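You operate a simulated robot arm through the tools that you are given. There is no shell and no other tool.

You are at the controls of a simulated two-armed robot. One attempt, no reset.

JOB
Charge the air set to about 4 bar, shut it in, then let it down through the spare valve.
Fine: watch the air gauge rise and fall; supply and spare valves closed and black dial back to 0 at the end.
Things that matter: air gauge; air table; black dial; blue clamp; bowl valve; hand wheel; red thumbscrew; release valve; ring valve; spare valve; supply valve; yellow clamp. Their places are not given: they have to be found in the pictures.

The check looks at the end state, three seconds after you hand in, the way a careful person would. Anything else that was tipped, shoved, dropped, spilled or broken makes it a failure.

ROBOT AND FRAMES
Two 7-joint arms with fingered hands on one trunk that stands fixed in place. Base frame: the origin is at the foot of the trunk, x ahead of it, y to its left, z up. Readings come in mm, rad, newtons and seconds.
The left shoulder is at [20, 214, 1444], the right one opposite. With the tool pointing down near the work surface each hand reaches from about 100 to 580 mm from the base axis, measured 20 degrees to its own side. Payload 3.3 kg a hand.
Tool frame (each hand has its own): the origin (TCP) lies between the finger pads and is the grasp point; the fingertips stand 26 mm ahead of it; z points along the fingers, y is the line along which they close. Largest opening 132 mm; the body of the gripper starts 73 mm behind the TCP. The gripper is a hand of 2 fingers: y runs from the thumb to the fingers, the wrist lies at [0, 0, -224] in the tool frame, and closing takes about 1.5 s.
Orientation is told as [roll, pitch, yaw] about the base's x, y, z axes, in that order, counted from this pose: with the fingers straight down and closing along the base's y, the tool's x points along the base's -x, its y along +y and its z along -z.

CONTROLS
- The arms move only by the tool step_arm. It takes "left_increments", "right_increments" or both (then of equal length, played together; a hand with none holds still); each is a list of rows, each an object (a shift or turn left out is 0, a gripper value left out holds the last) with "rot": the turn, a rotation vector about the base's x, y, z in units of 180 degrees (1.0 is 180 degrees), a list of three; "xyz": the shift along the base's x, y, z in units of 100 mm (1.0 is 100 mm), a list of three; "gripper": the opening, from 0 (shut) to 1 (fully open). In form: [{"rot": [wx, wy, wz], "xyz": [tx, ty, tz], "gripper": gripper}, ...]. A call has 1 to 20 rows; each row is the pose to reach, as a shift and turn from the pose commanded when the call began. A call with a number of a shift or a turn outside -1 to 1 is refused whole. Each row takes 0.2 s and may step no farther than 50 mm and 0.15 rad from the row before; otherwise, or with a gripper value out of range, the whole call is refused. Where a pose cannot be reached the arm comes as near as it can. A force on the tool above 40 N (or 10 N above the force at the start of the call, whichever is more), or a blocked arm, ends the call early, and 0.2 s more pass. The fingers move at their own pace (about 153 mm/s each) and stop on an object; they squeeze with about 33 N. The grip force told is the motor's: it shows also when the fingers shut on nothing. Time passes only in rows, and 0.2 s behind the last, so rows that repeat a pose let the fingers close. The reply holds the time, the measured pose of the TCP, the force on the tool along the base axes, the opening and the grip force, in the units named above and with some noise, with the torque about the TCP (base axes, N m) and any sound that the robot's microphone picked up.
- Cameras (640 x 400 px; columns grow to the right, rows downward): "scene" is now at [76.3, 60.9, 1621.2]; the picture's right is [0.68, -0.73, 0.00], its down [-0.40, -0.38, -0.83] and it looks along [0.61, 0.57, -0.55] (base axes); focal length 214 px, centre (320, 200). "left" rides on the left gripper at [-66, -3, -99] in its tool frame; the picture's right is [0.04, -1.00, 0.00], its down [0.83, 0.03, -0.55] and it looks along [0.55, 0.02, 0.83] (tool axes); focal length 261 px, centre (320, 200). "right" rides on the right gripper at [65, -3, -99] in its tool frame; the picture's right is [0.04, 1.00, 0.00], its down [-0.83, 0.03, -0.55] and it looks along [-0.55, 0.02, 0.83] (tool axes); focal length 261 px, centre (320, 200).
- snapshot(camera): a new picture of that camera. It takes no simulated time.
- move_column(by): slides the trunk up (or, below 0, down) by that many mm; the arms and the scene camera ride with it, the base frame stays. It gives what a move gives, with no picture.
- preshape(shape, hand): the hand has 2 fingers and takes this shape, open, in about a second: jaw (thumb against the fingers, like two jaws); tri (thumb and two fingers); tip (a fingertip pinch); poke (one finger out to press); point (the index stretched); flat (the hand flat); cup (the hand cupped); fist (a fist). The gripper value then closes the fingers along that shape, each until it touches; the sizes above hold for jaw. It gives what a move gives, with no picture.
- turn_head(pan, tilt): turns the head with the scene camera to pan (to the left, within 1.501 rad either way) and tilt (down, from -0.506 to 1.204), counted from straight ahead of the robot. It gives what a move gives.
- pixel_to_xyz(camera, pixels): for up to 12 pixels [column, row] of the newest picture of that camera ("zoom" is the newest enlarged one), the place [x, y, z] in the base frame of the surface seen there, good to about 2 mm. It takes no simulated time.
- enlarge(camera, box): a new picture of the part [left, top, right, bottom] of that camera's present view, enlarged. It takes no simulated time.
- close_job(): hands the job in; it is judged then, once.

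Open the grippers and draw the arms clear of the work before you hand the job in, unless the task says otherwise.

The tools are called as a command line: name --argument value ..., lists and objects as JSON in quotes. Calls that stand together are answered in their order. step_arm: Moves the arms, as the interface text tells. Its arguments: {"type":"object","properties":{"left_increments":{"type":"array"},"right_increments":{"type":"array"}},"required":[]} The other tools are called the same way: move_column (by) slides the trunk up or down; preshape (shape, hand) gives the hand a shape; turn_head (pan, tilt) turns the head that bears the scene camera; snapshot (camera) takes a picture; pixel_to_xyz (camera, pixels) gives the place of the surface under pixels of a picture; enlarge (camera, box) takes an enlarged picture of a part of a camera's view; close_job () hands the job in.

At the start:

```text
t: 0.0
left_position: [380.4, 418.6, 1358.1]
left_ee_rot: [-0.003, 0.0, 0.0]
left_ft_force: [-0.5, -0.2, 0.9]
left_wrist_torque: [0.02, 0.0, -0.01]
left_grip_width: 131.8
left_finger_force: 0.1
left_shape: jaw
right_position: [283.6, 8.5, 1490.7]
right_ee_rot: [0.001, 0.0, 0.0]
right_ft_force: [0.2, 0.3, 0.1]
right_wrist_torque: [-0.01, -0.01, -0.01]
right_grip_width: 132.0
right_finger_force: 0.0
right_shape: jaw
trunk travel left (down, up): [-725.0, 36.0]
head pan, tilt: [0.752, 0.585]
```

scene: 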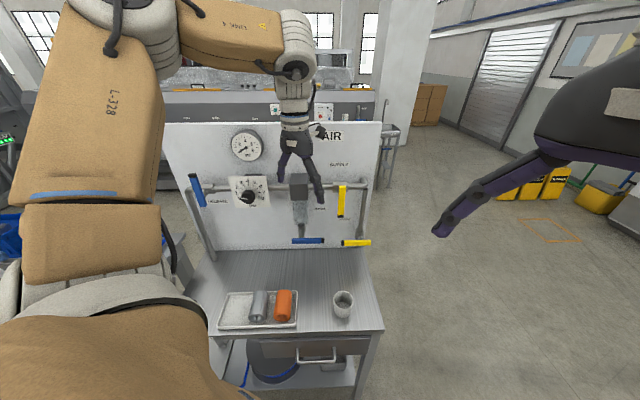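
right: 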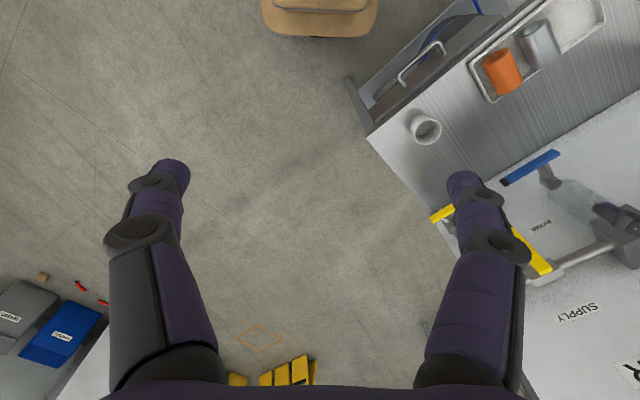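
left: 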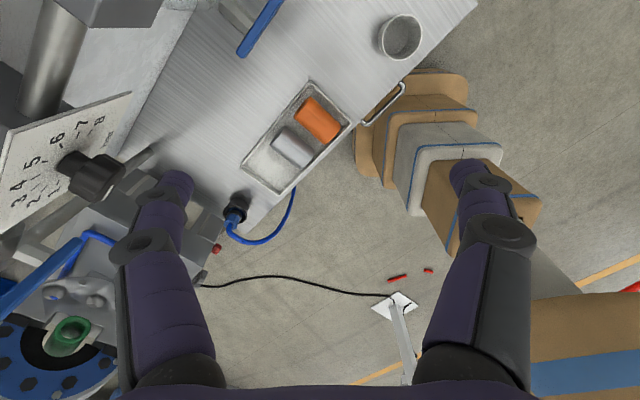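

The scene picture shows the air table's panel with a gauge at (246,145), a black dial at (248,195), and valve levers at (197,190), (341,200), (308,240) and (356,243). I enlarge the panel to read it.

enlarge --camera "scene" --box '[160, 110, 400, 260]'

enlarge --camera "scene" --box '[160, 230, 400, 390]'

```text
2.67 times, centred on (280, 185) of scene
```

zoom: 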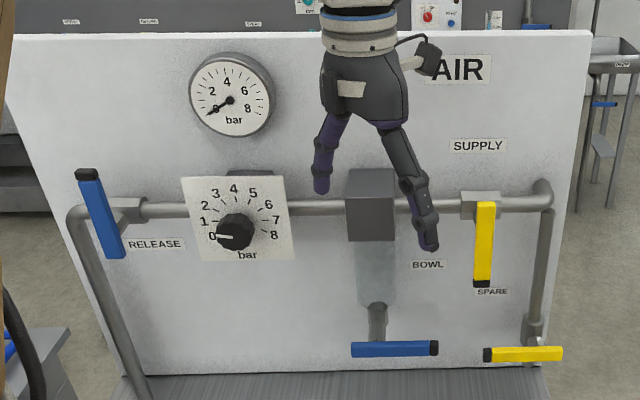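

```text
2.50 times, centred on (280, 310) of scene
```

zoom: 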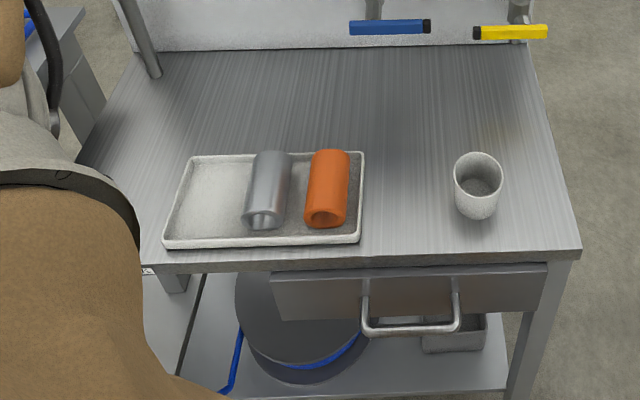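

The zoom shows SUPPLY over the upright yellow lever, SPARE near the lower yellow one, BOWL by the lower blue lever, RELEASE by the left blue lever, and the dial's pointer at 0. I'll locate these in 3D.

enlarge --camera "scene" --box '[160, 110, 400, 260]'

pixel_to_xyz --camera "zoom" --pixels '[[485, 225], [482, 275], [495, 354], [550, 354], [365, 350], [430, 348], [90, 180], [115, 250], [234, 232], [230, 98], [480, 146], [492, 291]]'

pixel_to_xyz --camera "scene" --pixels '[[220, 260], [370, 260], [330, 315], [190, 320], [343, 300], [284, 305], [180, 130], [370, 130]]'

```text
2.67 times, centred on (280, 185) of scene
```

zoom: 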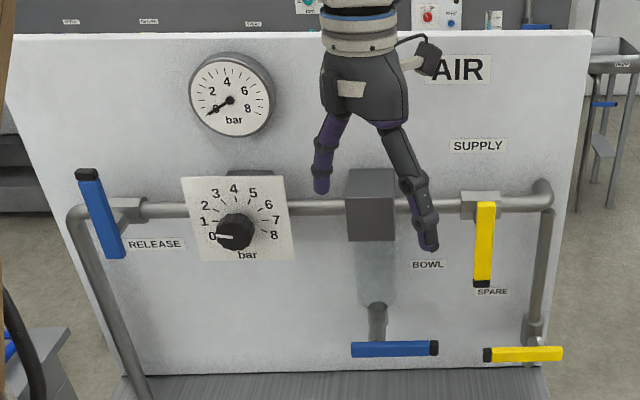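

```text
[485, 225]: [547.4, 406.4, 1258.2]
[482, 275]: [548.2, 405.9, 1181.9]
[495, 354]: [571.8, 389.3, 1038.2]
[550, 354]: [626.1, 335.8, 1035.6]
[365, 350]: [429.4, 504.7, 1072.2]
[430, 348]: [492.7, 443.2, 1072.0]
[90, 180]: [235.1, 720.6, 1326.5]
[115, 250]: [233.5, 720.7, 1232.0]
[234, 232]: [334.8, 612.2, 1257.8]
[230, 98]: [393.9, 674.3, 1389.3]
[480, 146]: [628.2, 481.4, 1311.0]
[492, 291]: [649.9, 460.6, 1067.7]
```

```text
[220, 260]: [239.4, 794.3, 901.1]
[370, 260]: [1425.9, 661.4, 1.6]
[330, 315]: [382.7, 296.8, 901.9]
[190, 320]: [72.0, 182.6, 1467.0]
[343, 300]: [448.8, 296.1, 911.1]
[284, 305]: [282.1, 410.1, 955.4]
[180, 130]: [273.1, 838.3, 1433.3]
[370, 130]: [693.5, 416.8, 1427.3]
```

Lever positions are known now: the panel plane runs along (0.707,-0.707), with levers standing about 110 mm out. I lower the trunk by 180 mm so the shoulders and head face the panel squarely, and look again.

move_column --by -180

snapshot --camera "scene"

```text
t: 2.0
left_position: [379.3, 418.2, 1179.6]
left_ee_rot: [0.0, 0.0, 0.001]
left_ft_force: [-0.5, -0.5, 0.3]
left_wrist_torque: [-0.01, -0.01, -0.01]
left_grip_width: 132.2
left_finger_force: 0.1
left_shape: jaw
right_position: [283.0, 10.0, 1310.4]
right_ee_rot: [-0.001, 0.001, 0.001]
right_ft_force: [0.6, 0.8, 0.2]
right_wrist_torque: [-0.02, 0.03, 0.01]
right_grip_width: 131.9
right_finger_force: 0.0
right_shape: jaw
trunk travel left (down, up): [-545.0, 216.0]
head pan, tilt: [0.752, 0.585]
```

```text
taken
```

scene: 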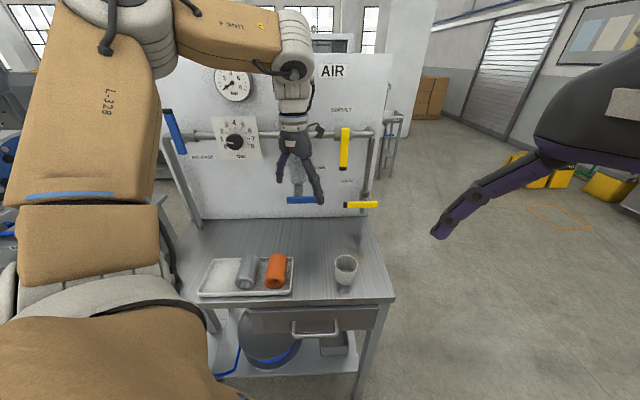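

The lowered view shows the panel clear of the table objects. I now turn the left hand to point at the panel (tool z along (0.707,0.707,0), camera upright above the hand) while rising 60 mm.

step_arm --left_increments '[{"rot": [0.0163, -0.0393, 0.0163], "xyz": [0, 0, 0.05]}, {"rot": [0.0326, -0.0786, 0.0326], "xyz": [0, 0, 0.1]}, {"rot": [0.0489, -0.118, 0.0489], "xyz": [0, 0, 0.15]}, {"rot": [0.0651, -0.1573, 0.0651], "xyz": [0, 0, 0.2]}, {"rot": [0.0814, -0.1966, 0.0814], "xyz": [0, 0, 0.25]}, {"rot": [0.0977, -0.2359, 0.0977], "xyz": [0, 0, 0.3]}, {"rot": [0.114, -0.2752, 0.114], "xyz": [0, 0, 0.35]}, {"rot": [0.1303, -0.3145, 0.1303], "xyz": [0, 0, 0.4]}, {"rot": [0.1466, -0.3539, 0.1466], "xyz": [0, 0, 0.45]}, {"rot": [0.1628, -0.3932, 0.1628], "xyz": [0, 0, 0.5]}, {"rot": [0.1791, -0.4325, 0.1791], "xyz": [0, 0, 0.55]}, {"rot": [0.1954, -0.4718, 0.1954], "xyz": [0, 0, 0.6]}]'

snapshot --camera "left"

snapshot --camera "scene"

```text
t: 4.6
left_position: [378.1, 555.0, 1314.8]
left_ee_rot: [-0.061, -1.536, 0.796]
left_ft_force: [-1.0, -1.0, 1.2]
left_wrist_torque: [-0.02, -0.01, 0.06]
left_grip_width: 132.1
left_finger_force: 0.1
left_shape: jaw
left hand out of reach, approached as far as the arm can: row 7, 8, 9, 10, 11, 12
right_position: [281.9, 10.0, 1309.0]
right_ee_rot: [0.0, 0.0, 0.001]
right_ft_force: [0.7, 0.7, 0.7]
right_wrist_torque: [-0.02, 0.0, -0.01]
right_grip_width: 132.1
right_finger_force: 0.1
right_shape: jaw
trunk travel left (down, up): [-545.0, 216.0]
head pan, tilt: [0.752, 0.585]
```

```text
taken
```

left: 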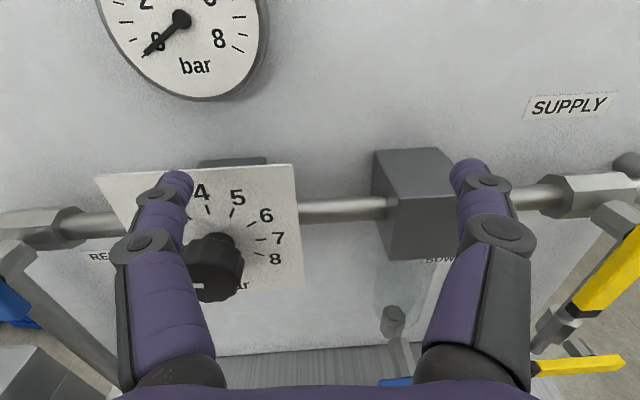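

```text
taken
```

scene: 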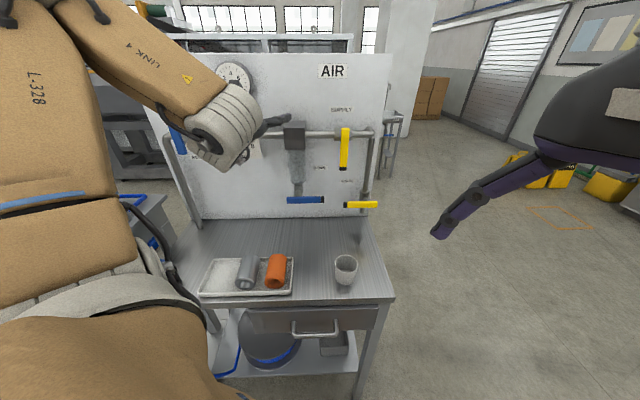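

The arm could not fold that close to its shoulder and stopped at (378,555,1315), still clear of the dial at (212,265). I move the hand to the right along the panel, where it has room, to see which pose the command counts from.

step_arm --left_increments '[{"xyz": [0.18, -0.18, 0.12]}, {"xyz": [0.36, -0.36, 0.24]}, {"xyz": [0.54, -0.54, 0.36]}, {"xyz": [0.72, -0.72, 0.48]}, {"xyz": [0.9, -0.9, 0.6]}]'

snapshot --camera "left"

```text
t: 5.8
left_position: [477.8, 498.9, 1384.4]
left_ee_rot: [-0.028, -1.531, 0.753]
left_ft_force: [0.3, 0.8, 0.1]
left_wrist_torque: [-0.02, 0.03, -0.02]
left_grip_width: 132.0
left_finger_force: 0.1
left_shape: jaw
left hand out of reach, approached as far as the arm can: row 1, 2, 3, 4, 5
right_position: [283.0, 9.0, 1309.4]
right_ee_rot: [0.0, 0.0, -0.001]
right_ft_force: [0.0, 0.7, -0.1]
right_wrist_torque: [0.02, -0.03, 0.04]
right_grip_width: 131.8
right_finger_force: 0.1
right_shape: jaw
trunk travel left (down, up): [-545.0, 216.0]
head pan, tilt: [0.752, 0.585]
```

```text
taken
```

left: 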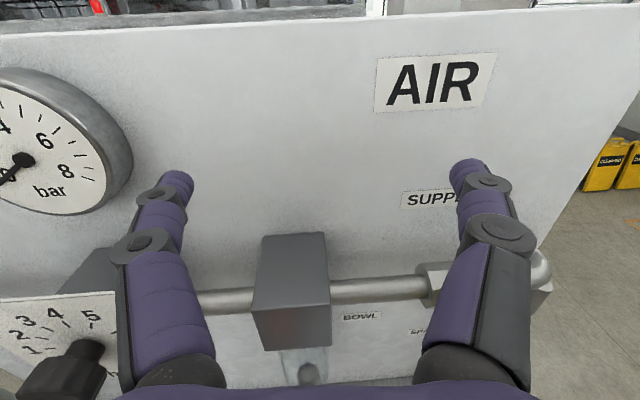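

The reply says the pose is still out of reach, because the hand is too high beside a low shoulder. I raise the trunk back 180 mm and then bring the hand down in front of the supply lever.

move_column --by 180

step_arm --left_increments '[{"xyz": [-0.1, -0.1, -0.3]}, {"xyz": [-0.2, -0.2, -0.6]}, {"xyz": [-0.3, -0.3, -0.9]}]'

```text
t: 7.8
left_position: [478.0, 501.2, 1565.3]
left_ee_rot: [-0.036, -1.534, 0.764]
left_ft_force: [-0.2, -0.2, 0.0]
left_wrist_torque: [0.01, -0.01, 0.0]
left_grip_width: 131.8
left_finger_force: 0.0
left_shape: jaw
right_position: [282.4, 9.8, 1490.2]
right_ee_rot: [0.003, 0.001, 0.002]
right_ft_force: [1.0, 0.0, 0.3]
right_wrist_torque: [-0.01, 0.0, 0.03]
right_grip_width: 132.1
right_finger_force: 0.1
right_shape: jaw
trunk travel left (down, up): [-725.0, 36.0]
head pan, tilt: [0.752, 0.585]
```

```text
t: 8.6
left_position: [467.0, 520.6, 1503.0]
left_ee_rot: [-0.043, -1.529, 0.765]
left_ft_force: [-0.6, -0.2, -0.7]
left_wrist_torque: [0.02, 0.02, 0.01]
left_grip_width: 132.0
left_finger_force: 0.0
left_shape: jaw
left hand out of reach, approached as far as the arm can: row 1, 2, 3
right_position: [283.8, 9.7, 1491.1]
right_ee_rot: [0.0, 0.0, 0.001]
right_ft_force: [-0.1, 0.6, -0.8]
right_wrist_torque: [0.02, -0.01, 0.0]
right_grip_width: 131.9
right_finger_force: 0.1
right_shape: jaw
trunk travel left (down, up): [-725.0, 36.0]
head pan, tilt: [0.752, 0.585]
```

The hand is at (467,521,1503), above the panel pipes. I bring it down and to the right in front of the supply valve, keeping about 160 mm off the panel.

step_arm --left_increments '[{"xyz": [0.08, -0.18, -0.25]}, {"xyz": [0.16, -0.36, -0.5]}, {"xyz": [0.24, -0.54, -0.75]}, {"xyz": [0.32, -0.71, -1.0]}]'

```text
t: 9.6
left_position: [534.3, 514.5, 1422.7]
left_ee_rot: [-0.025, -1.528, 0.749]
left_ft_force: [0.1, -0.5, 0.2]
left_wrist_torque: [-0.04, -0.02, 0.01]
left_grip_width: 131.9
left_finger_force: 0.1
left_shape: jaw
left hand out of reach, approached as far as the arm can: row 1, 2, 3, 4
right_position: [284.4, 9.2, 1489.2]
right_ee_rot: [0.001, 0.001, 0.0]
right_ft_force: [0.4, -0.4, -0.7]
right_wrist_torque: [-0.04, -0.02, 0.02]
right_grip_width: 131.9
right_finger_force: 0.1
right_shape: jaw
trunk travel left (down, up): [-725.0, 36.0]
head pan, tilt: [0.752, 0.585]
```

The hand ended closer to the panel than intended: (534,515,1423) is only about 40 mm off the panel plane, with no contact force. I look at both views before moving anything.

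snapshot --camera "scene"

snapshot --camera "left"

snapshot --camera "right"

```text
taken
```

scene: 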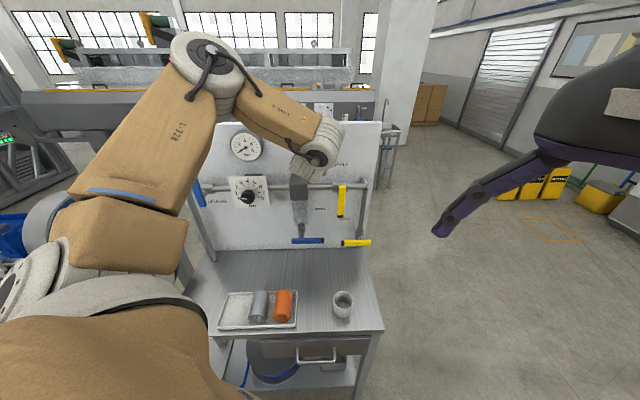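

```text
taken
```

left: 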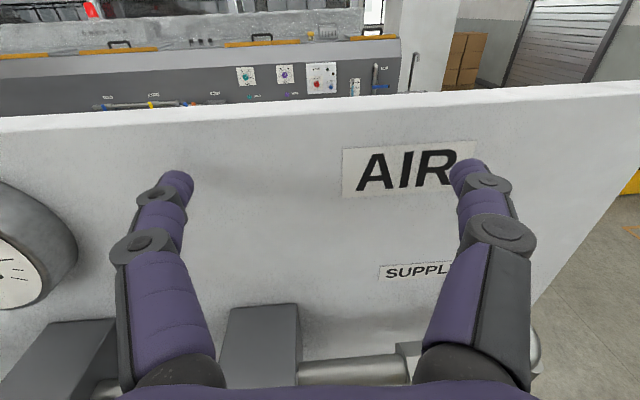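

```text
taken
```

right: 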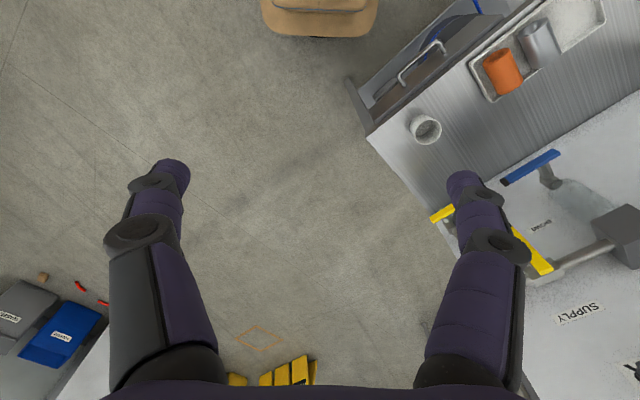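

The arm is in an elbow-up posture with the hand level at shoulder height, which overworks the wrist. I back the hand away from the panel while tilting it 45° downward, then plan to lower the trunk so a level hand becomes natural.

step_arm --left_increments '[{"rot": [-0.0295, 0.0295, 0], "xyz": [-0.15, -0.15, 0.03]}, {"rot": [-0.059, 0.059, 0], "xyz": [-0.3, -0.3, 0.06]}, {"rot": [-0.0885, 0.0885, 0], "xyz": [-0.45, -0.45, 0.09]}, {"rot": [-0.118, 0.118, 0], "xyz": [-0.6, -0.6, 0.12]}, {"rot": [-0.1475, 0.1475, 0], "xyz": [-0.75, -0.75, 0.15]}, {"rot": [-0.177, 0.177, 0], "xyz": [-0.9, -0.9, 0.18]}]'

```text
t: 11.0
left_position: [444.1, 424.1, 1441.7]
left_ee_rot: [-0.057, -0.743, 0.784]
left_ft_force: [-0.7, -0.5, 0.8]
left_wrist_torque: [0.0, 0.0, -0.01]
left_grip_width: 131.9
left_finger_force: 0.0
left_shape: jaw
right_position: [283.5, 9.6, 1490.3]
right_ee_rot: [0.001, 0.0, 0.001]
right_ft_force: [-0.3, 0.3, 0.0]
right_wrist_torque: [-0.01, 0.01, 0.02]
right_grip_width: 132.0
right_finger_force: 0.1
right_shape: jaw
trunk travel left (down, up): [-725.0, 36.0]
head pan, tilt: [0.752, 0.585]
```

The commands count from the reached pose: the hand moved exactly as asked and sits at (444,424,1442), about 170 mm off the panel. I back off a little more, then lower the trunk by 250 mm.

step_arm --left_increments '[{"xyz": [-0.15, -0.15, 0]}, {"xyz": [-0.25, -0.25, 0]}]'

move_column --by -250

```text
t: 11.6
left_position: [417.6, 400.9, 1442.1]
left_ee_rot: [-0.06, -0.746, 0.784]
left_ft_force: [-0.4, 0.4, -0.1]
left_wrist_torque: [0.0, -0.03, -0.04]
left_grip_width: 131.8
left_finger_force: 0.0
left_shape: jaw
right_position: [282.4, 8.7, 1490.4]
right_ee_rot: [0.001, -0.001, 0.0]
right_ft_force: [0.2, -0.2, 0.7]
right_wrist_torque: [-0.01, -0.04, -0.01]
right_grip_width: 132.1
right_finger_force: 0.0
right_shape: jaw
trunk travel left (down, up): [-725.0, 36.0]
head pan, tilt: [0.752, 0.585]
```

```text
t: 14.2
left_position: [417.5, 399.4, 1192.7]
left_ee_rot: [-0.059, -0.745, 0.783]
left_ft_force: [-0.7, 0.2, 0.2]
left_wrist_torque: [0.0, 0.03, -0.01]
left_grip_width: 131.8
left_finger_force: 0.0
left_shape: jaw
right_position: [283.3, 9.0, 1240.0]
right_ee_rot: [0.001, 0.0, 0.001]
right_ft_force: [0.3, -0.1, 0.3]
right_wrist_torque: [-0.03, 0.02, -0.02]
right_grip_width: 132.0
right_finger_force: 0.0
right_shape: jaw
trunk travel left (down, up): [-475.0, 286.0]
head pan, tilt: [0.752, 0.585]
```

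The trunk is down and the hand sits at (418,399,1193), 207 mm off the panel. I raise the hand 100 mm, then lower the trunk another 150 mm.

step_arm --left_increments '[{"xyz": [0, 0, 0.33]}, {"xyz": [0, 0, 0.66]}, {"xyz": [0, 0, 1.0]}]'

move_column --by -150

snapshot --camera "scene"

```text
t: 15.0
left_position: [406.2, 432.2, 1256.9]
left_ee_rot: [-0.072, -0.747, 0.784]
left_ft_force: [-0.4, -0.3, -0.5]
left_wrist_torque: [0.06, -0.01, -0.04]
left_grip_width: 131.9
left_finger_force: 0.1
left_shape: jaw
left hand out of reach, approached as far as the arm can: row 1, 2, 3
right_position: [282.5, 10.1, 1239.8]
right_ee_rot: [0.0, 0.0, -0.001]
right_ft_force: [-0.1, 0.1, -0.1]
right_wrist_torque: [-0.01, 0.0, -0.01]
right_grip_width: 131.8
right_finger_force: 0.1
right_shape: jaw
trunk travel left (down, up): [-475.0, 286.0]
head pan, tilt: [0.752, 0.585]
```

```text
t: 16.7
left_position: [407.0, 431.5, 1107.4]
left_ee_rot: [-0.064, -0.748, 0.784]
left_ft_force: [-0.9, -0.5, -0.9]
left_wrist_torque: [0.03, -0.02, -0.02]
left_grip_width: 131.7
left_finger_force: 0.1
left_shape: jaw
right_position: [283.2, 9.4, 1088.3]
right_ee_rot: [0.003, 0.002, 0.001]
right_ft_force: [-0.5, 0.2, 0.0]
right_wrist_torque: [-0.01, 0.0, 0.0]
right_grip_width: 131.9
right_finger_force: 0.2
right_shape: jaw
trunk travel left (down, up): [-325.0, 436.0]
head pan, tilt: [0.752, 0.585]
```

```text
taken
```

scene: 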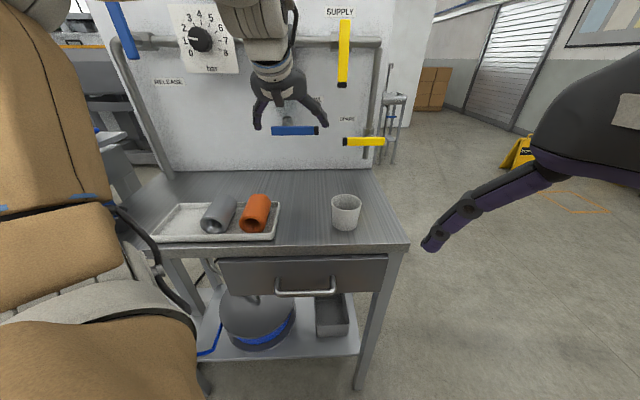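

The posture limits are clear now: the wrist can bend back only about 45°, and the upper arm can't pass vertical, so the shoulder should sit 100-200 mm below the target. The trunk is right for that, so I level the left hand again while moving it toward (470,360,1207) in front of the supply lever.

step_arm --left_increments '[{"rot": [0.0295, -0.0295, 0], "xyz": [0.105, -0.12, 0.167]}, {"rot": [0.059, -0.059, 0], "xyz": [0.21, -0.24, 0.333]}, {"rot": [0.0885, -0.0885, 0], "xyz": [0.315, -0.36, 0.5]}, {"rot": [0.118, -0.118, 0], "xyz": [0.42, -0.48, 0.667]}, {"rot": [0.1475, -0.1475, 0], "xyz": [0.525, -0.6, 0.833]}, {"rot": [0.177, -0.177, 0], "xyz": [0.63, -0.72, 1.0]}]'

snapshot --camera "left"

snapshot --camera "scene"

```text
t: 18.1
left_position: [485.7, 479.5, 1224.5]
left_ee_rot: [-0.07, -1.528, 0.766]
left_ft_force: [-2.9, 1.7, -2.7]
left_wrist_torque: [-0.23, -0.1, 0.16]
left_grip_width: 131.9
left_finger_force: 0.1
left_shape: jaw
left hand out of reach, approached as far as the arm can: row 1, 2, 3, 4, 5, 6
right_position: [283.5, 9.9, 1088.0]
right_ee_rot: [0.002, 0.004, 0.0]
right_ft_force: [0.3, 0.1, -0.3]
right_wrist_torque: [-0.02, 0.04, -0.01]
right_grip_width: 132.0
right_finger_force: 0.0
right_shape: jaw
trunk travel left (down, up): [-325.0, 436.0]
head pan, tilt: [0.752, 0.585]
```

```text
taken
```

left: 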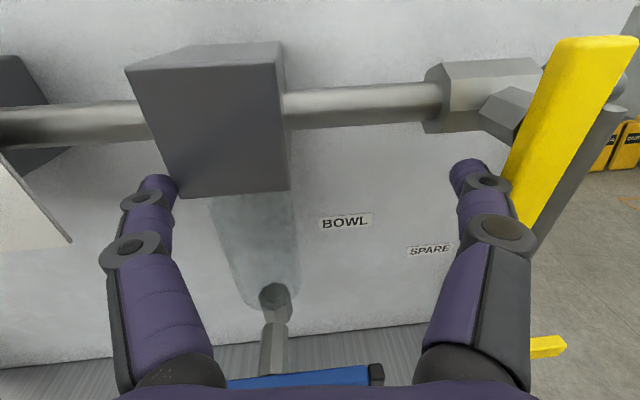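

```text
taken
```

scene: 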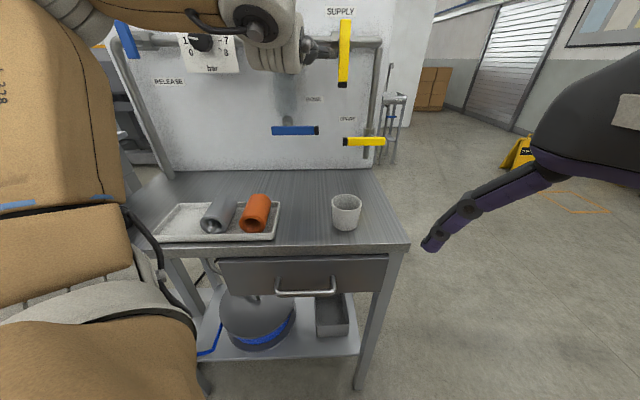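

The hand stands between the grey block (170,180) and the yellow lever (560,130), with only a trace of contact force. The real limit is the 45° left heading here, so I retreat from the panel while tilting the hand 45° down and turning it 15° to the right.

step_arm --left_increments '[{"rot": [-0.0254, 0.0332, -0.0132], "xyz": [-0.12, -0.12, 0.0]}, {"rot": [-0.0509, 0.0663, -0.0263], "xyz": [-0.22, -0.22, 0.0]}, {"rot": [-0.0763, 0.0995, -0.0395], "xyz": [-0.3, -0.3, -0.05]}, {"rot": [-0.1017, 0.1326, -0.0527], "xyz": [-0.37, -0.37, -0.1]}, {"rot": [-0.1272, 0.1658, -0.0658], "xyz": [-0.44, -0.44, -0.2]}, {"rot": [-0.1526, 0.1989, -0.079], "xyz": [-0.5, -0.5, -0.3]}]'

snapshot --camera "left"

snapshot --camera "scene"

```text
t: 19.5
left_position: [430.6, 433.2, 1182.5]
left_ee_rot: [-0.067, -0.747, 0.524]
left_ft_force: [0.0, 0.3, -0.5]
left_wrist_torque: [0.01, 0.03, 0.02]
left_grip_width: 131.8
left_finger_force: 0.1
left_shape: jaw
left hand out of reach, approached as far as the arm can: row 5, 6
right_position: [283.3, 8.9, 1087.3]
right_ee_rot: [0.003, 0.004, -0.001]
right_ft_force: [0.2, -0.2, 0.3]
right_wrist_torque: [0.04, -0.02, -0.02]
right_grip_width: 132.1
right_finger_force: 0.0
right_shape: jaw
trunk travel left (down, up): [-325.0, 436.0]
head pan, tilt: [0.752, 0.585]
```

```text
taken
```

left: 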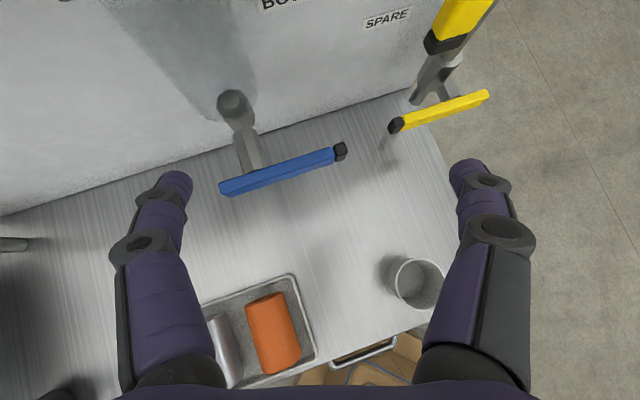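

```text
taken
```

scene: 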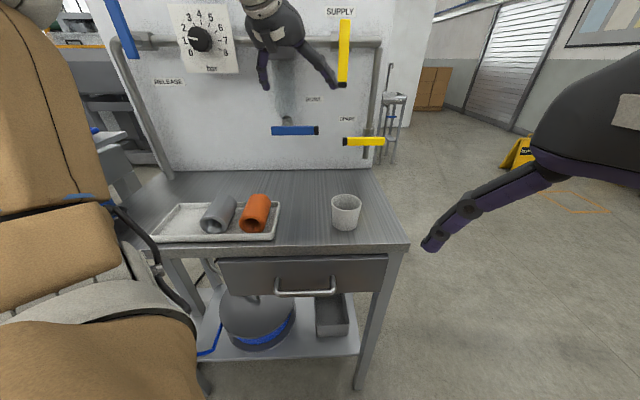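

Good view: the spare lever runs from its black tip (395,125) to (487,95) with the stem behind it, and the bowl lever from (220,188) to (345,150). I enlarge to measure the pivots.

enlarge --camera "left" --box '[360, 0, 520, 150]'

pixel_to_xyz --camera "left" --pixels '[[395, 127], [485, 97], [440, 112], [436, 80], [420, 95], [436, 42], [450, 12], [225, 188], [343, 153], [240, 150], [232, 105], [250, 168]]'

enlarge --camera "scene" --box '[320, 0, 420, 180]'

```text
2.67 times, centred on (440, 75) of left
```

zoom: 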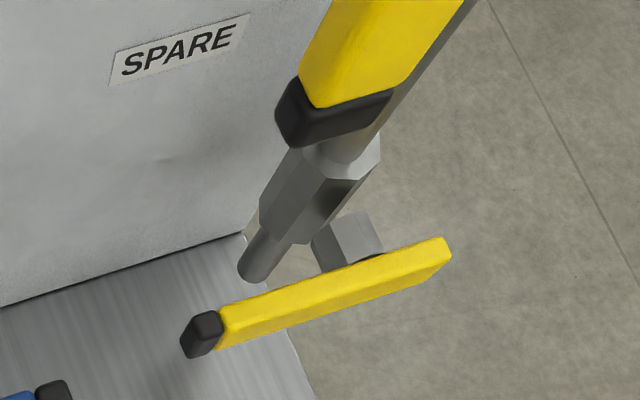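

```text
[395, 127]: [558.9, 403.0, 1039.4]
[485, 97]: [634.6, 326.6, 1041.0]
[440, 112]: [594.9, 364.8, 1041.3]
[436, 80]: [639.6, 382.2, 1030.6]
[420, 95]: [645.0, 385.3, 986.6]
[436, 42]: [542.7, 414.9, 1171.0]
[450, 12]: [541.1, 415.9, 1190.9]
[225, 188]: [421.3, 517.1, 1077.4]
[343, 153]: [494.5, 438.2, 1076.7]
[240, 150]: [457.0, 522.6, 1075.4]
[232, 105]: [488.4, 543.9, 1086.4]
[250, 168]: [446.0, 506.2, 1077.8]
```

```text
2.22 times, centred on (370, 90) of scene
```

zoom: 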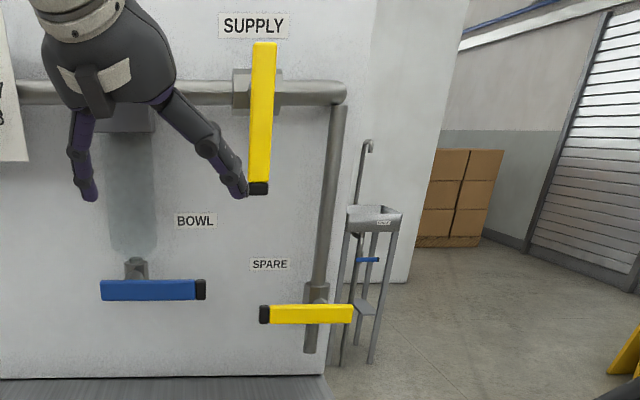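

The lever pivots sit about 70 mm from the black tips. I enlarge the dial in the scene view to read its scale and measure it.

enlarge --camera "scene" --box '[90, 0, 260, 100]'

pixel_to_xyz --camera "zoom" --pixels '[[408, 148], [380, 150], [438, 150], [408, 120], [340, 60], [520, 60], [380, 250], [130, 60], [170, 200], [240, 155], [100, 20], [300, 110]]'

```text
3.76 times, centred on (175, 50) of scene
```

zoom: 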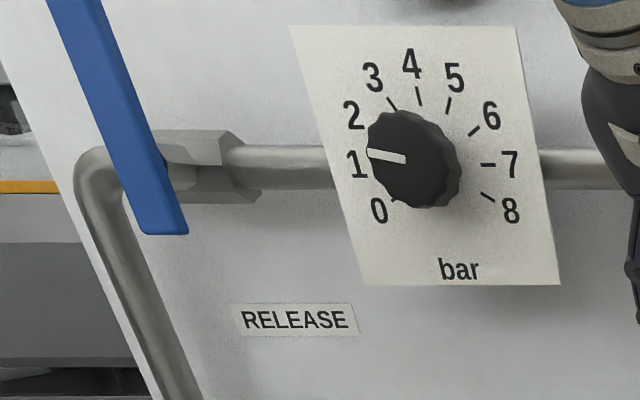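

```text
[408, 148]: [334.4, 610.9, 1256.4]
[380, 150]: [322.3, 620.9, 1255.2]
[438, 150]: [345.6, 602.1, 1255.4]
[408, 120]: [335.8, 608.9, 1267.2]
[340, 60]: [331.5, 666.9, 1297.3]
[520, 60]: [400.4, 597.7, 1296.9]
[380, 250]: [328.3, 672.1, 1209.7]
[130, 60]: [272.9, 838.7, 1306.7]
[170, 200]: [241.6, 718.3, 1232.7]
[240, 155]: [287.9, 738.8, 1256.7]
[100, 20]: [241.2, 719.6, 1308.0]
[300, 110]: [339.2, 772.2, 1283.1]
```

The dial's white line points left, around the 0–1 marks in this slanted view, so I need a square-on look. I raise the trunk 125 mm and swing the left hand over in front of the dial.

move_column --by 125

step_arm --left_increments '[{"rot": [0, 0, 0.02], "xyz": [-0.25, 0.2, 0]}, {"rot": [0, 0, 0.04], "xyz": [-0.5, 0.4, 0]}, {"rot": [0, 0, 0.06], "xyz": [-0.75, 0.6, 0]}, {"rot": [0, 0, 0.08], "xyz": [-0.95, 0.8, 0]}]'

```text
t: 21.1
left_position: [425.8, 433.9, 1311.6]
left_ee_rot: [-0.074, -0.76, 0.53]
left_ft_force: [0.3, 0.2, -0.3]
left_wrist_torque: [0.01, 0.01, 0.02]
left_grip_width: 132.0
left_finger_force: 0.0
left_shape: jaw
right_position: [283.7, 9.8, 1212.2]
right_ee_rot: [0.0, 0.006, 0.001]
right_ft_force: [0.8, -0.1, 0.8]
right_wrist_torque: [0.01, -0.02, -0.01]
right_grip_width: 131.9
right_finger_force: 0.1
right_shape: jaw
trunk travel left (down, up): [-450.0, 311.0]
head pan, tilt: [0.752, 0.585]
```

```text
t: 22.1
left_position: [331.3, 515.1, 1310.5]
left_ee_rot: [-0.078, -0.763, 0.781]
left_ft_force: [0.4, 0.0, 0.6]
left_wrist_torque: [-0.01, 0.02, 0.01]
left_grip_width: 131.9
left_finger_force: 0.0
left_shape: jaw
right_position: [283.8, 10.6, 1212.6]
right_ee_rot: [0.001, 0.005, 0.001]
right_ft_force: [-0.7, 0.2, 0.3]
right_wrist_torque: [0.01, -0.01, -0.01]
right_grip_width: 132.3
right_finger_force: 0.0
right_shape: jaw
trunk travel left (down, up): [-450.0, 311.0]
head pan, tilt: [0.752, 0.585]
```

The hand reached (331,515,1311) freely. I ease the tilt to about 15° down and bring it in front of the dial at roughly 155 mm off the panel to look.

step_arm --left_increments '[{"rot": [0.0318, -0.0297, 0.0062], "xyz": [-0.06, 0.17, -0.02]}, {"rot": [0.0635, -0.0594, 0.0124], "xyz": [-0.13, 0.34, -0.05]}, {"rot": [0.0953, -0.089, 0.0186], "xyz": [-0.19, 0.51, -0.08]}, {"rot": [0.127, -0.1187, 0.0248], "xyz": [-0.26, 0.68, -0.1]}]'

snapshot --camera "left"

snapshot --camera "scene"

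```text
t: 23.1
left_position: [305.0, 582.7, 1300.6]
left_ee_rot: [-0.081, -1.308, 0.866]
left_ft_force: [-0.1, -0.3, -0.1]
left_wrist_torque: [-0.01, 0.0, 0.02]
left_grip_width: 131.8
left_finger_force: 0.0
left_shape: jaw
right_position: [283.9, 10.2, 1212.1]
right_ee_rot: [0.002, 0.004, 0.0]
right_ft_force: [0.6, -0.8, -0.5]
right_wrist_torque: [0.02, 0.02, 0.01]
right_grip_width: 132.1
right_finger_force: 0.1
right_shape: jaw
trunk travel left (down, up): [-450.0, 311.0]
head pan, tilt: [0.752, 0.585]
```

```text
taken
```

left: 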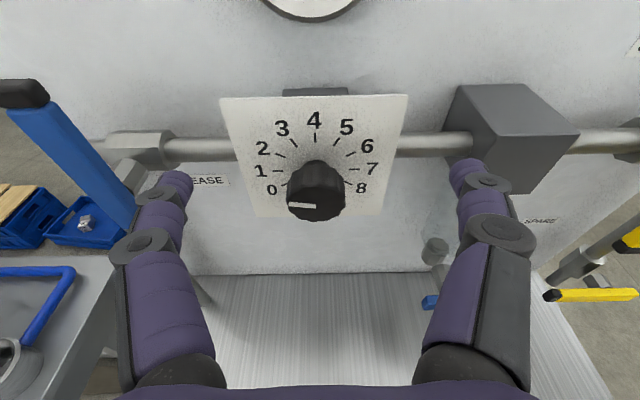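

```text
taken
```

scene: 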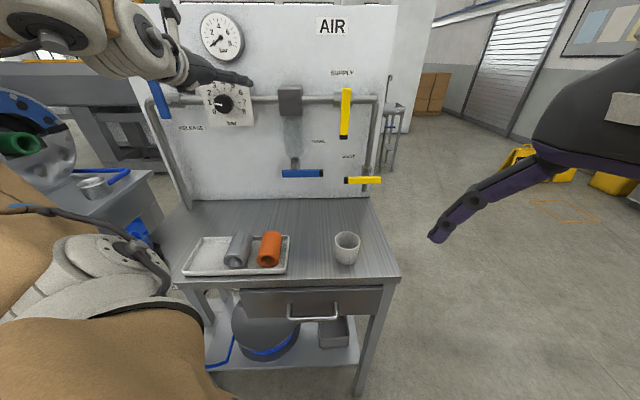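

Now I have a clear frontal view of the dial at (315,190). I enlarge it to read the white line against the scale, and the gauge in the scene view.

enlarge --camera "left" --box '[215, 90, 415, 225]'

pixel_to_xyz --camera "zoom" --pixels '[[318, 370], [260, 370], [290, 375], [365, 370], [412, 330], [370, 250], [250, 285], [430, 300], [318, 415], [150, 300], [470, 300], [318, 150]]'

enlarge --camera "scene" --box '[140, 0, 260, 140]'

```text
2.96 times, centred on (315, 158) of left
```

zoom: 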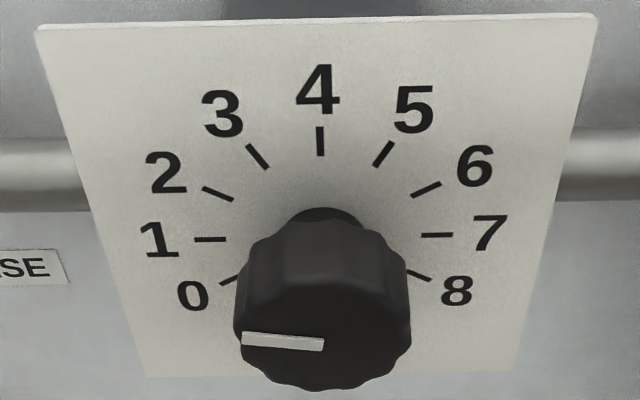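

```text
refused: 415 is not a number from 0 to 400
```

```text
2.86 times, centred on (200, 70) of scene
```

zoom: 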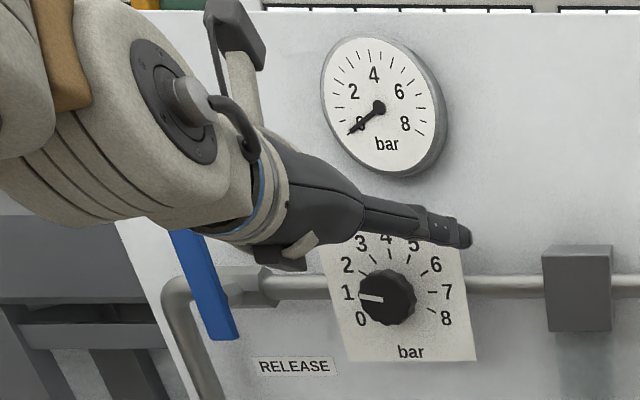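

The white line points just above horizontal-left, which on this 30°-per-bar scale (0 at lower left, 4 at top) reads about 1.2, while the gauge is at 0. I measure the knob's edges in 3D.

enlarge --camera "left" --box '[255, 130, 375, 230]'

pixel_to_xyz --camera "left" --pixels '[[315, 206], [291, 205], [343, 205], [315, 218], [315, 190], [315, 170], [315, 135], [260, 180], [370, 180], [288, 185], [345, 185], [497, 150]]'

```text
4.00 times, centred on (315, 180) of left
```

zoom: 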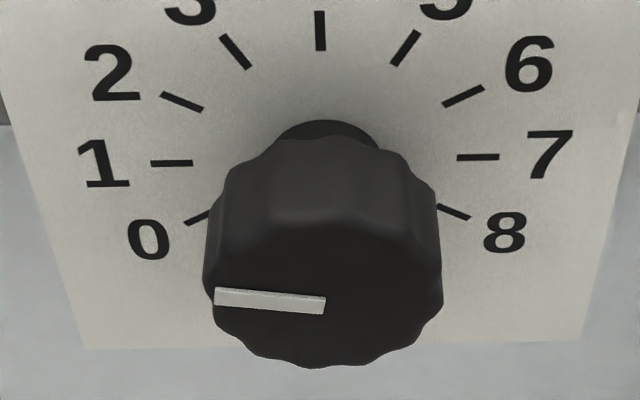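

```text
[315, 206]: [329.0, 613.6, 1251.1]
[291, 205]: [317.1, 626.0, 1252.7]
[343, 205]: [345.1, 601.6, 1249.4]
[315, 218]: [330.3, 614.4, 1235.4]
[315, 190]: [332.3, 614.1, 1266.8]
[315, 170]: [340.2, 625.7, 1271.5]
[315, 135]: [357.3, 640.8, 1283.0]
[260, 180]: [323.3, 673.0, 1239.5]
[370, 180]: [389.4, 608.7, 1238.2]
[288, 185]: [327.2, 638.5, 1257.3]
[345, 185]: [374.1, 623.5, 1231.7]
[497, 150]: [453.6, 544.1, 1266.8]
```

Knob centre is at about (335,619) at depth, z 1249, diameter about 42 mm, with its front 37 mm off the plate. I pre-turn the hand 40° anticlockwise about the knob axis and line it up in front at standoff.

step_arm --left_increments '[{"rot": [-0.0314, -0.0314, 0], "xyz": [-0.01, 0.01, -0.1], "gripper": 1}, {"rot": [-0.0628, -0.0628, 0], "xyz": [-0.02, 0.02, -0.2]}, {"rot": [-0.0942, -0.0942, 0], "xyz": [-0.03, 0.03, -0.3]}, {"rot": [-0.1257, -0.1257, 0], "xyz": [-0.04, 0.04, -0.4]}, {"rot": [-0.1571, -0.1571, 0], "xyz": [-0.043, 0.047, -0.49]}]'

snapshot --camera "left"

```text
t: 24.3
left_position: [300.1, 587.5, 1254.1]
left_ee_rot: [-1.28, -0.812, 1.967]
left_ft_force: [-0.7, -1.0, -0.5]
left_wrist_torque: [-0.02, -0.01, 0.02]
left_grip_width: 132.0
left_finger_force: 0.0
left_shape: jaw
right_position: [284.3, 9.5, 1213.8]
right_ee_rot: [0.001, 0.002, 0.0]
right_ft_force: [0.4, -0.4, 0.6]
right_wrist_torque: [-0.05, 0.0, -0.05]
right_grip_width: 131.8
right_finger_force: 0.1
right_shape: jaw
trunk travel left (down, up): [-450.0, 311.0]
head pan, tilt: [0.752, 0.585]
```

```text
taken
```

left: 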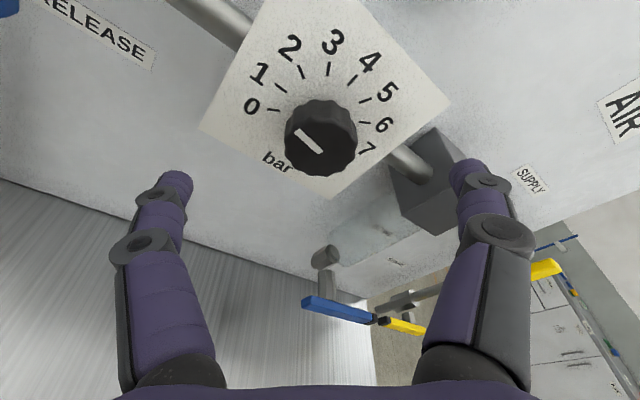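

The hand reached the pre-turned pose with the knob centred between the fingers at (320,143). I enlarge to check the alignment and the white line.

enlarge --camera "left" --box '[240, 80, 400, 180]'

pixel_to_xyz --camera "left" --pixels '[[320, 150], [295, 150], [345, 150], [320, 130], [320, 170], [310, 142]]'

```text
4.00 times, centred on (320, 130) of left
```

zoom: 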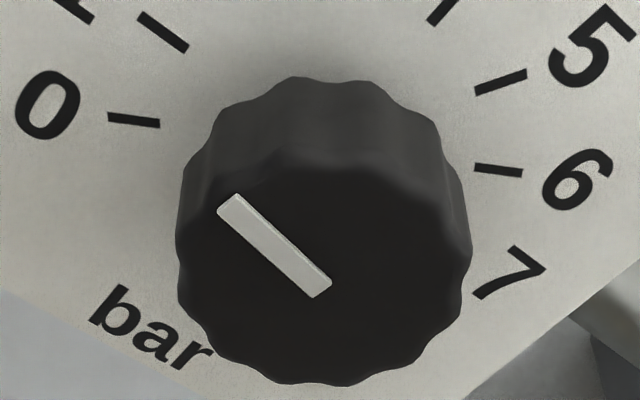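

```text
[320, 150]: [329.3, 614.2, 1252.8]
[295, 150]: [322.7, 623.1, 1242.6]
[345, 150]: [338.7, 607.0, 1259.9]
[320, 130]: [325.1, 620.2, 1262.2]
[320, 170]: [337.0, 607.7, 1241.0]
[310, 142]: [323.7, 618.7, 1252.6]
```

The knob face centre is at pixel (320,150), matching the hand axis within a couple of millimetres. I move straight in about 41 mm so the fingers straddle the knob, still open.

step_arm --left_increments '[{"xyz": [0.1, 0.1, 0]}, {"xyz": [0.2, 0.2, 0]}, {"xyz": [0.293, 0.292, -0.01]}]'

snapshot --camera "left"

```text
t: 25.1
left_position: [331.0, 617.4, 1252.7]
left_ee_rot: [-1.28, -0.813, 1.967]
left_ft_force: [-0.4, -1.1, 0.6]
left_wrist_torque: [-0.02, 0.03, 0.0]
left_grip_width: 131.8
left_finger_force: 0.0
left_shape: jaw
right_position: [284.1, 9.2, 1213.0]
right_ee_rot: [0.003, 0.005, 0.0]
right_ft_force: [-0.7, 0.5, -0.3]
right_wrist_torque: [0.01, 0.01, -0.01]
right_grip_width: 131.9
right_finger_force: 0.0
right_shape: jaw
trunk travel left (down, up): [-450.0, 311.0]
head pan, tilt: [0.752, 0.585]
```

```text
taken
```

left: 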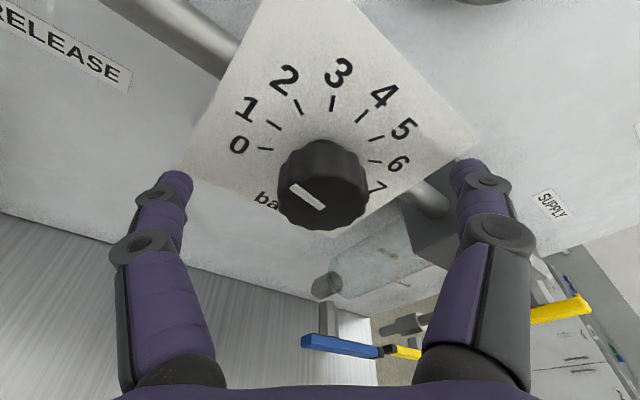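

The knob now sits between the fingers at (322,195) with no contact force. I close the fingers on it.

step_arm --left_increments '[{"gripper": 0.2}, {"gripper": 0.2}, {"gripper": 0.2}, {"gripper": 0.2}, {"gripper": 0.2}, {"gripper": 0.2}, {"gripper": 0.2}, {"gripper": 0.2}]'

snapshot --camera "left"

```text
t: 26.9
left_position: [330.8, 616.0, 1250.9]
left_ee_rot: [-1.28, -0.814, 1.967]
left_ft_force: [2.9, -1.8, -1.5]
left_wrist_torque: [-0.02, 0.02, -0.07]
left_grip_width: 33.4
left_finger_force: 33.1
left_shape: jaw
right_position: [283.4, 8.8, 1213.1]
right_ee_rot: [0.002, 0.005, 0.0]
right_ft_force: [-0.7, -0.1, -0.1]
right_wrist_torque: [-0.04, -0.01, 0.01]
right_grip_width: 131.9
right_finger_force: 0.0
right_shape: jaw
trunk travel left (down, up): [-450.0, 311.0]
head pan, tilt: [0.752, 0.585]
```

```text
taken
```

left: 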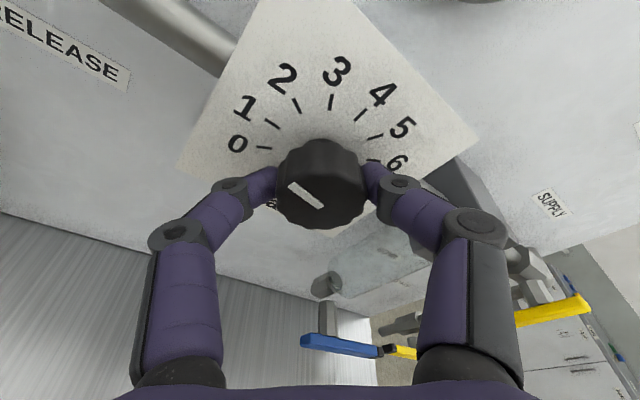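

Grip is firm at 33 mm width. I turn the hand 42° clockwise about the knob axis and check that the white line follows.

step_arm --left_increments '[{"rot": [0.033, 0.033, 0]}, {"rot": [0.066, 0.066, 0]}, {"rot": [0.099, 0.099, 0], "xyz": [0.01, -0.01, 0]}, {"rot": [0.132, 0.132, 0], "xyz": [0.01, -0.01, 0]}, {"rot": [0.165, 0.165, 0], "xyz": [0.01, -0.01, 0]}]'

snapshot --camera "left"

```text
t: 28.1
left_position: [331.7, 614.7, 1252.0]
left_ee_rot: [0.067, -1.308, 0.724]
left_ft_force: [2.8, -3.1, 0.5]
left_wrist_torque: [-0.07, -0.03, -0.13]
left_grip_width: 33.7
left_finger_force: 32.9
left_shape: jaw
right_position: [284.1, 8.8, 1212.0]
right_ee_rot: [0.004, 0.005, -0.001]
right_ft_force: [-0.5, -0.3, -0.7]
right_wrist_torque: [0.0, -0.01, -0.04]
right_grip_width: 132.0
right_finger_force: 0.0
right_shape: jaw
trunk travel left (down, up): [-450.0, 311.0]
head pan, tilt: [0.752, 0.585]
```

```text
taken
```

left: 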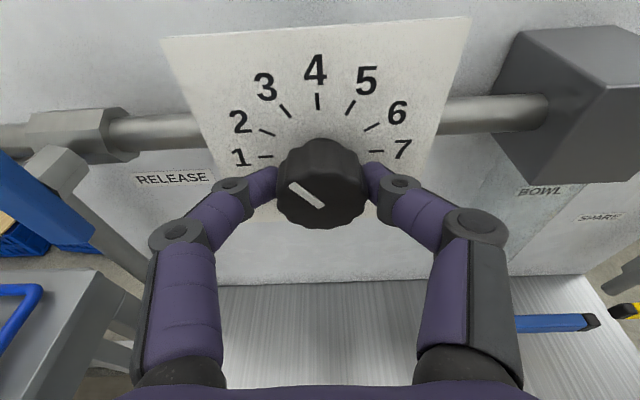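

The knob follows the hand; the line now points toward about 2.5. I turn another 42° to bring it to 4.

step_arm --left_increments '[{"rot": [0.033, 0.033, 0]}, {"rot": [0.066, 0.066, 0]}, {"rot": [0.099, 0.099, 0], "xyz": [0.01, -0.01, 0]}, {"rot": [0.132, 0.132, 0], "xyz": [0.01, -0.01, 0]}, {"rot": [0.165, 0.165, 0], "xyz": [0.01, -0.01, 0]}]'

snapshot --camera "left"

enlarge --camera "left" --box '[220, 80, 420, 240]'

snapshot --camera "scene"

```text
t: 29.3
left_position: [332.3, 614.5, 1251.0]
left_ee_rot: [1.3, -0.783, -0.41]
left_ft_force: [5.2, -0.4, 1.7]
left_wrist_torque: [-0.02, -0.08, -0.09]
left_grip_width: 33.4
left_finger_force: 33.1
left_shape: jaw
right_position: [284.4, 10.2, 1212.2]
right_ee_rot: [0.004, 0.005, 0.0]
right_ft_force: [-0.1, -0.4, 1.0]
right_wrist_torque: [-0.04, 0.02, 0.05]
right_grip_width: 132.0
right_finger_force: 0.0
right_shape: jaw
trunk travel left (down, up): [-450.0, 311.0]
head pan, tilt: [0.752, 0.585]
```

```text
taken
```

left: 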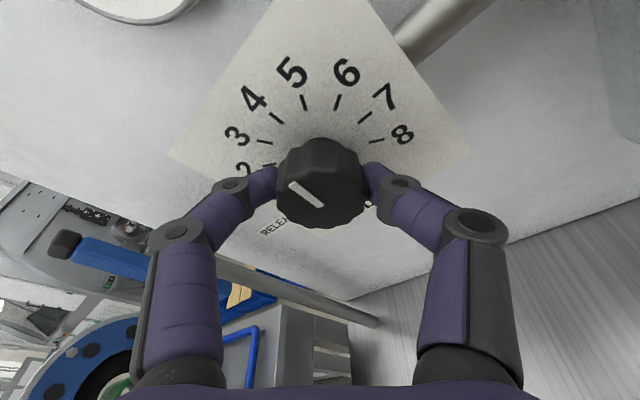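

```text
2.50 times, centred on (320, 160) of left
```

zoom: 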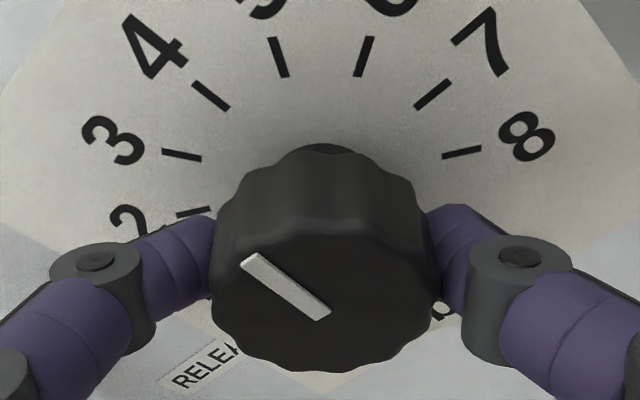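

```text
taken
```

scene: 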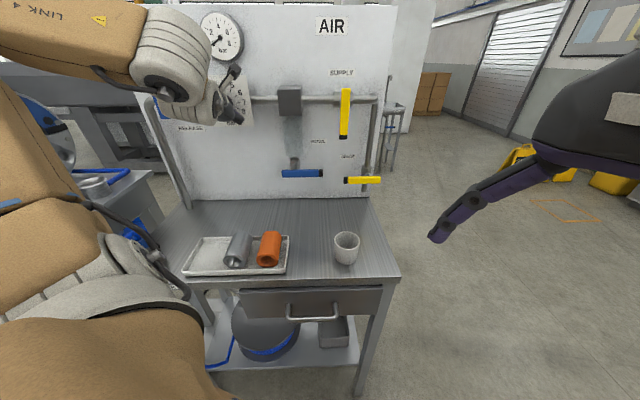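

The white line (248,260)-(322,312) is parallel to the 4 tick (193,82)-(228,107), so the dial is on 4. I open the fingers and draw straight back.

step_arm --left_increments '[{"gripper": 0.7}, {"gripper": 0.7}, {"gripper": 0.7}, {"gripper": 0.7}, {"gripper": 0.7}, {"xyz": [-0.15, -0.15, 0]}, {"xyz": [-0.3, -0.3, 0]}]'

snapshot --camera "left"

```text
t: 30.9
left_position: [302.8, 583.9, 1253.3]
left_ee_rot: [1.299, -0.785, -0.409]
left_ft_force: [-0.3, 0.4, -0.9]
left_wrist_torque: [-0.03, 0.0, 0.0]
left_grip_width: 92.1
left_finger_force: 0.1
left_shape: jaw
right_position: [283.5, 10.5, 1213.9]
right_ee_rot: [0.005, 0.004, 0.001]
right_ft_force: [0.2, -0.2, -0.4]
right_wrist_torque: [-0.01, -0.01, -0.02]
right_grip_width: 132.0
right_finger_force: 0.1
right_shape: jaw
trunk travel left (down, up): [-450.0, 311.0]
head pan, tilt: [0.752, 0.585]
```

```text
taken
```

left: 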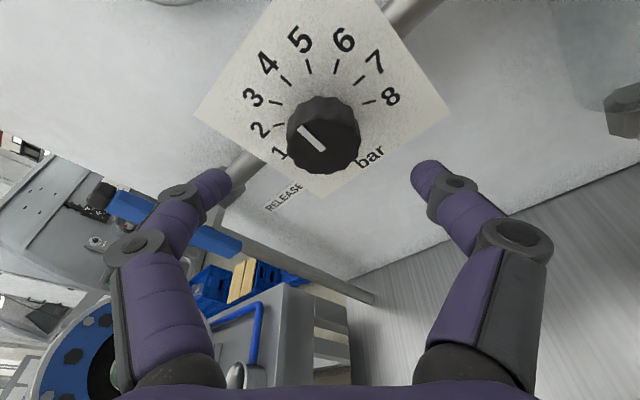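

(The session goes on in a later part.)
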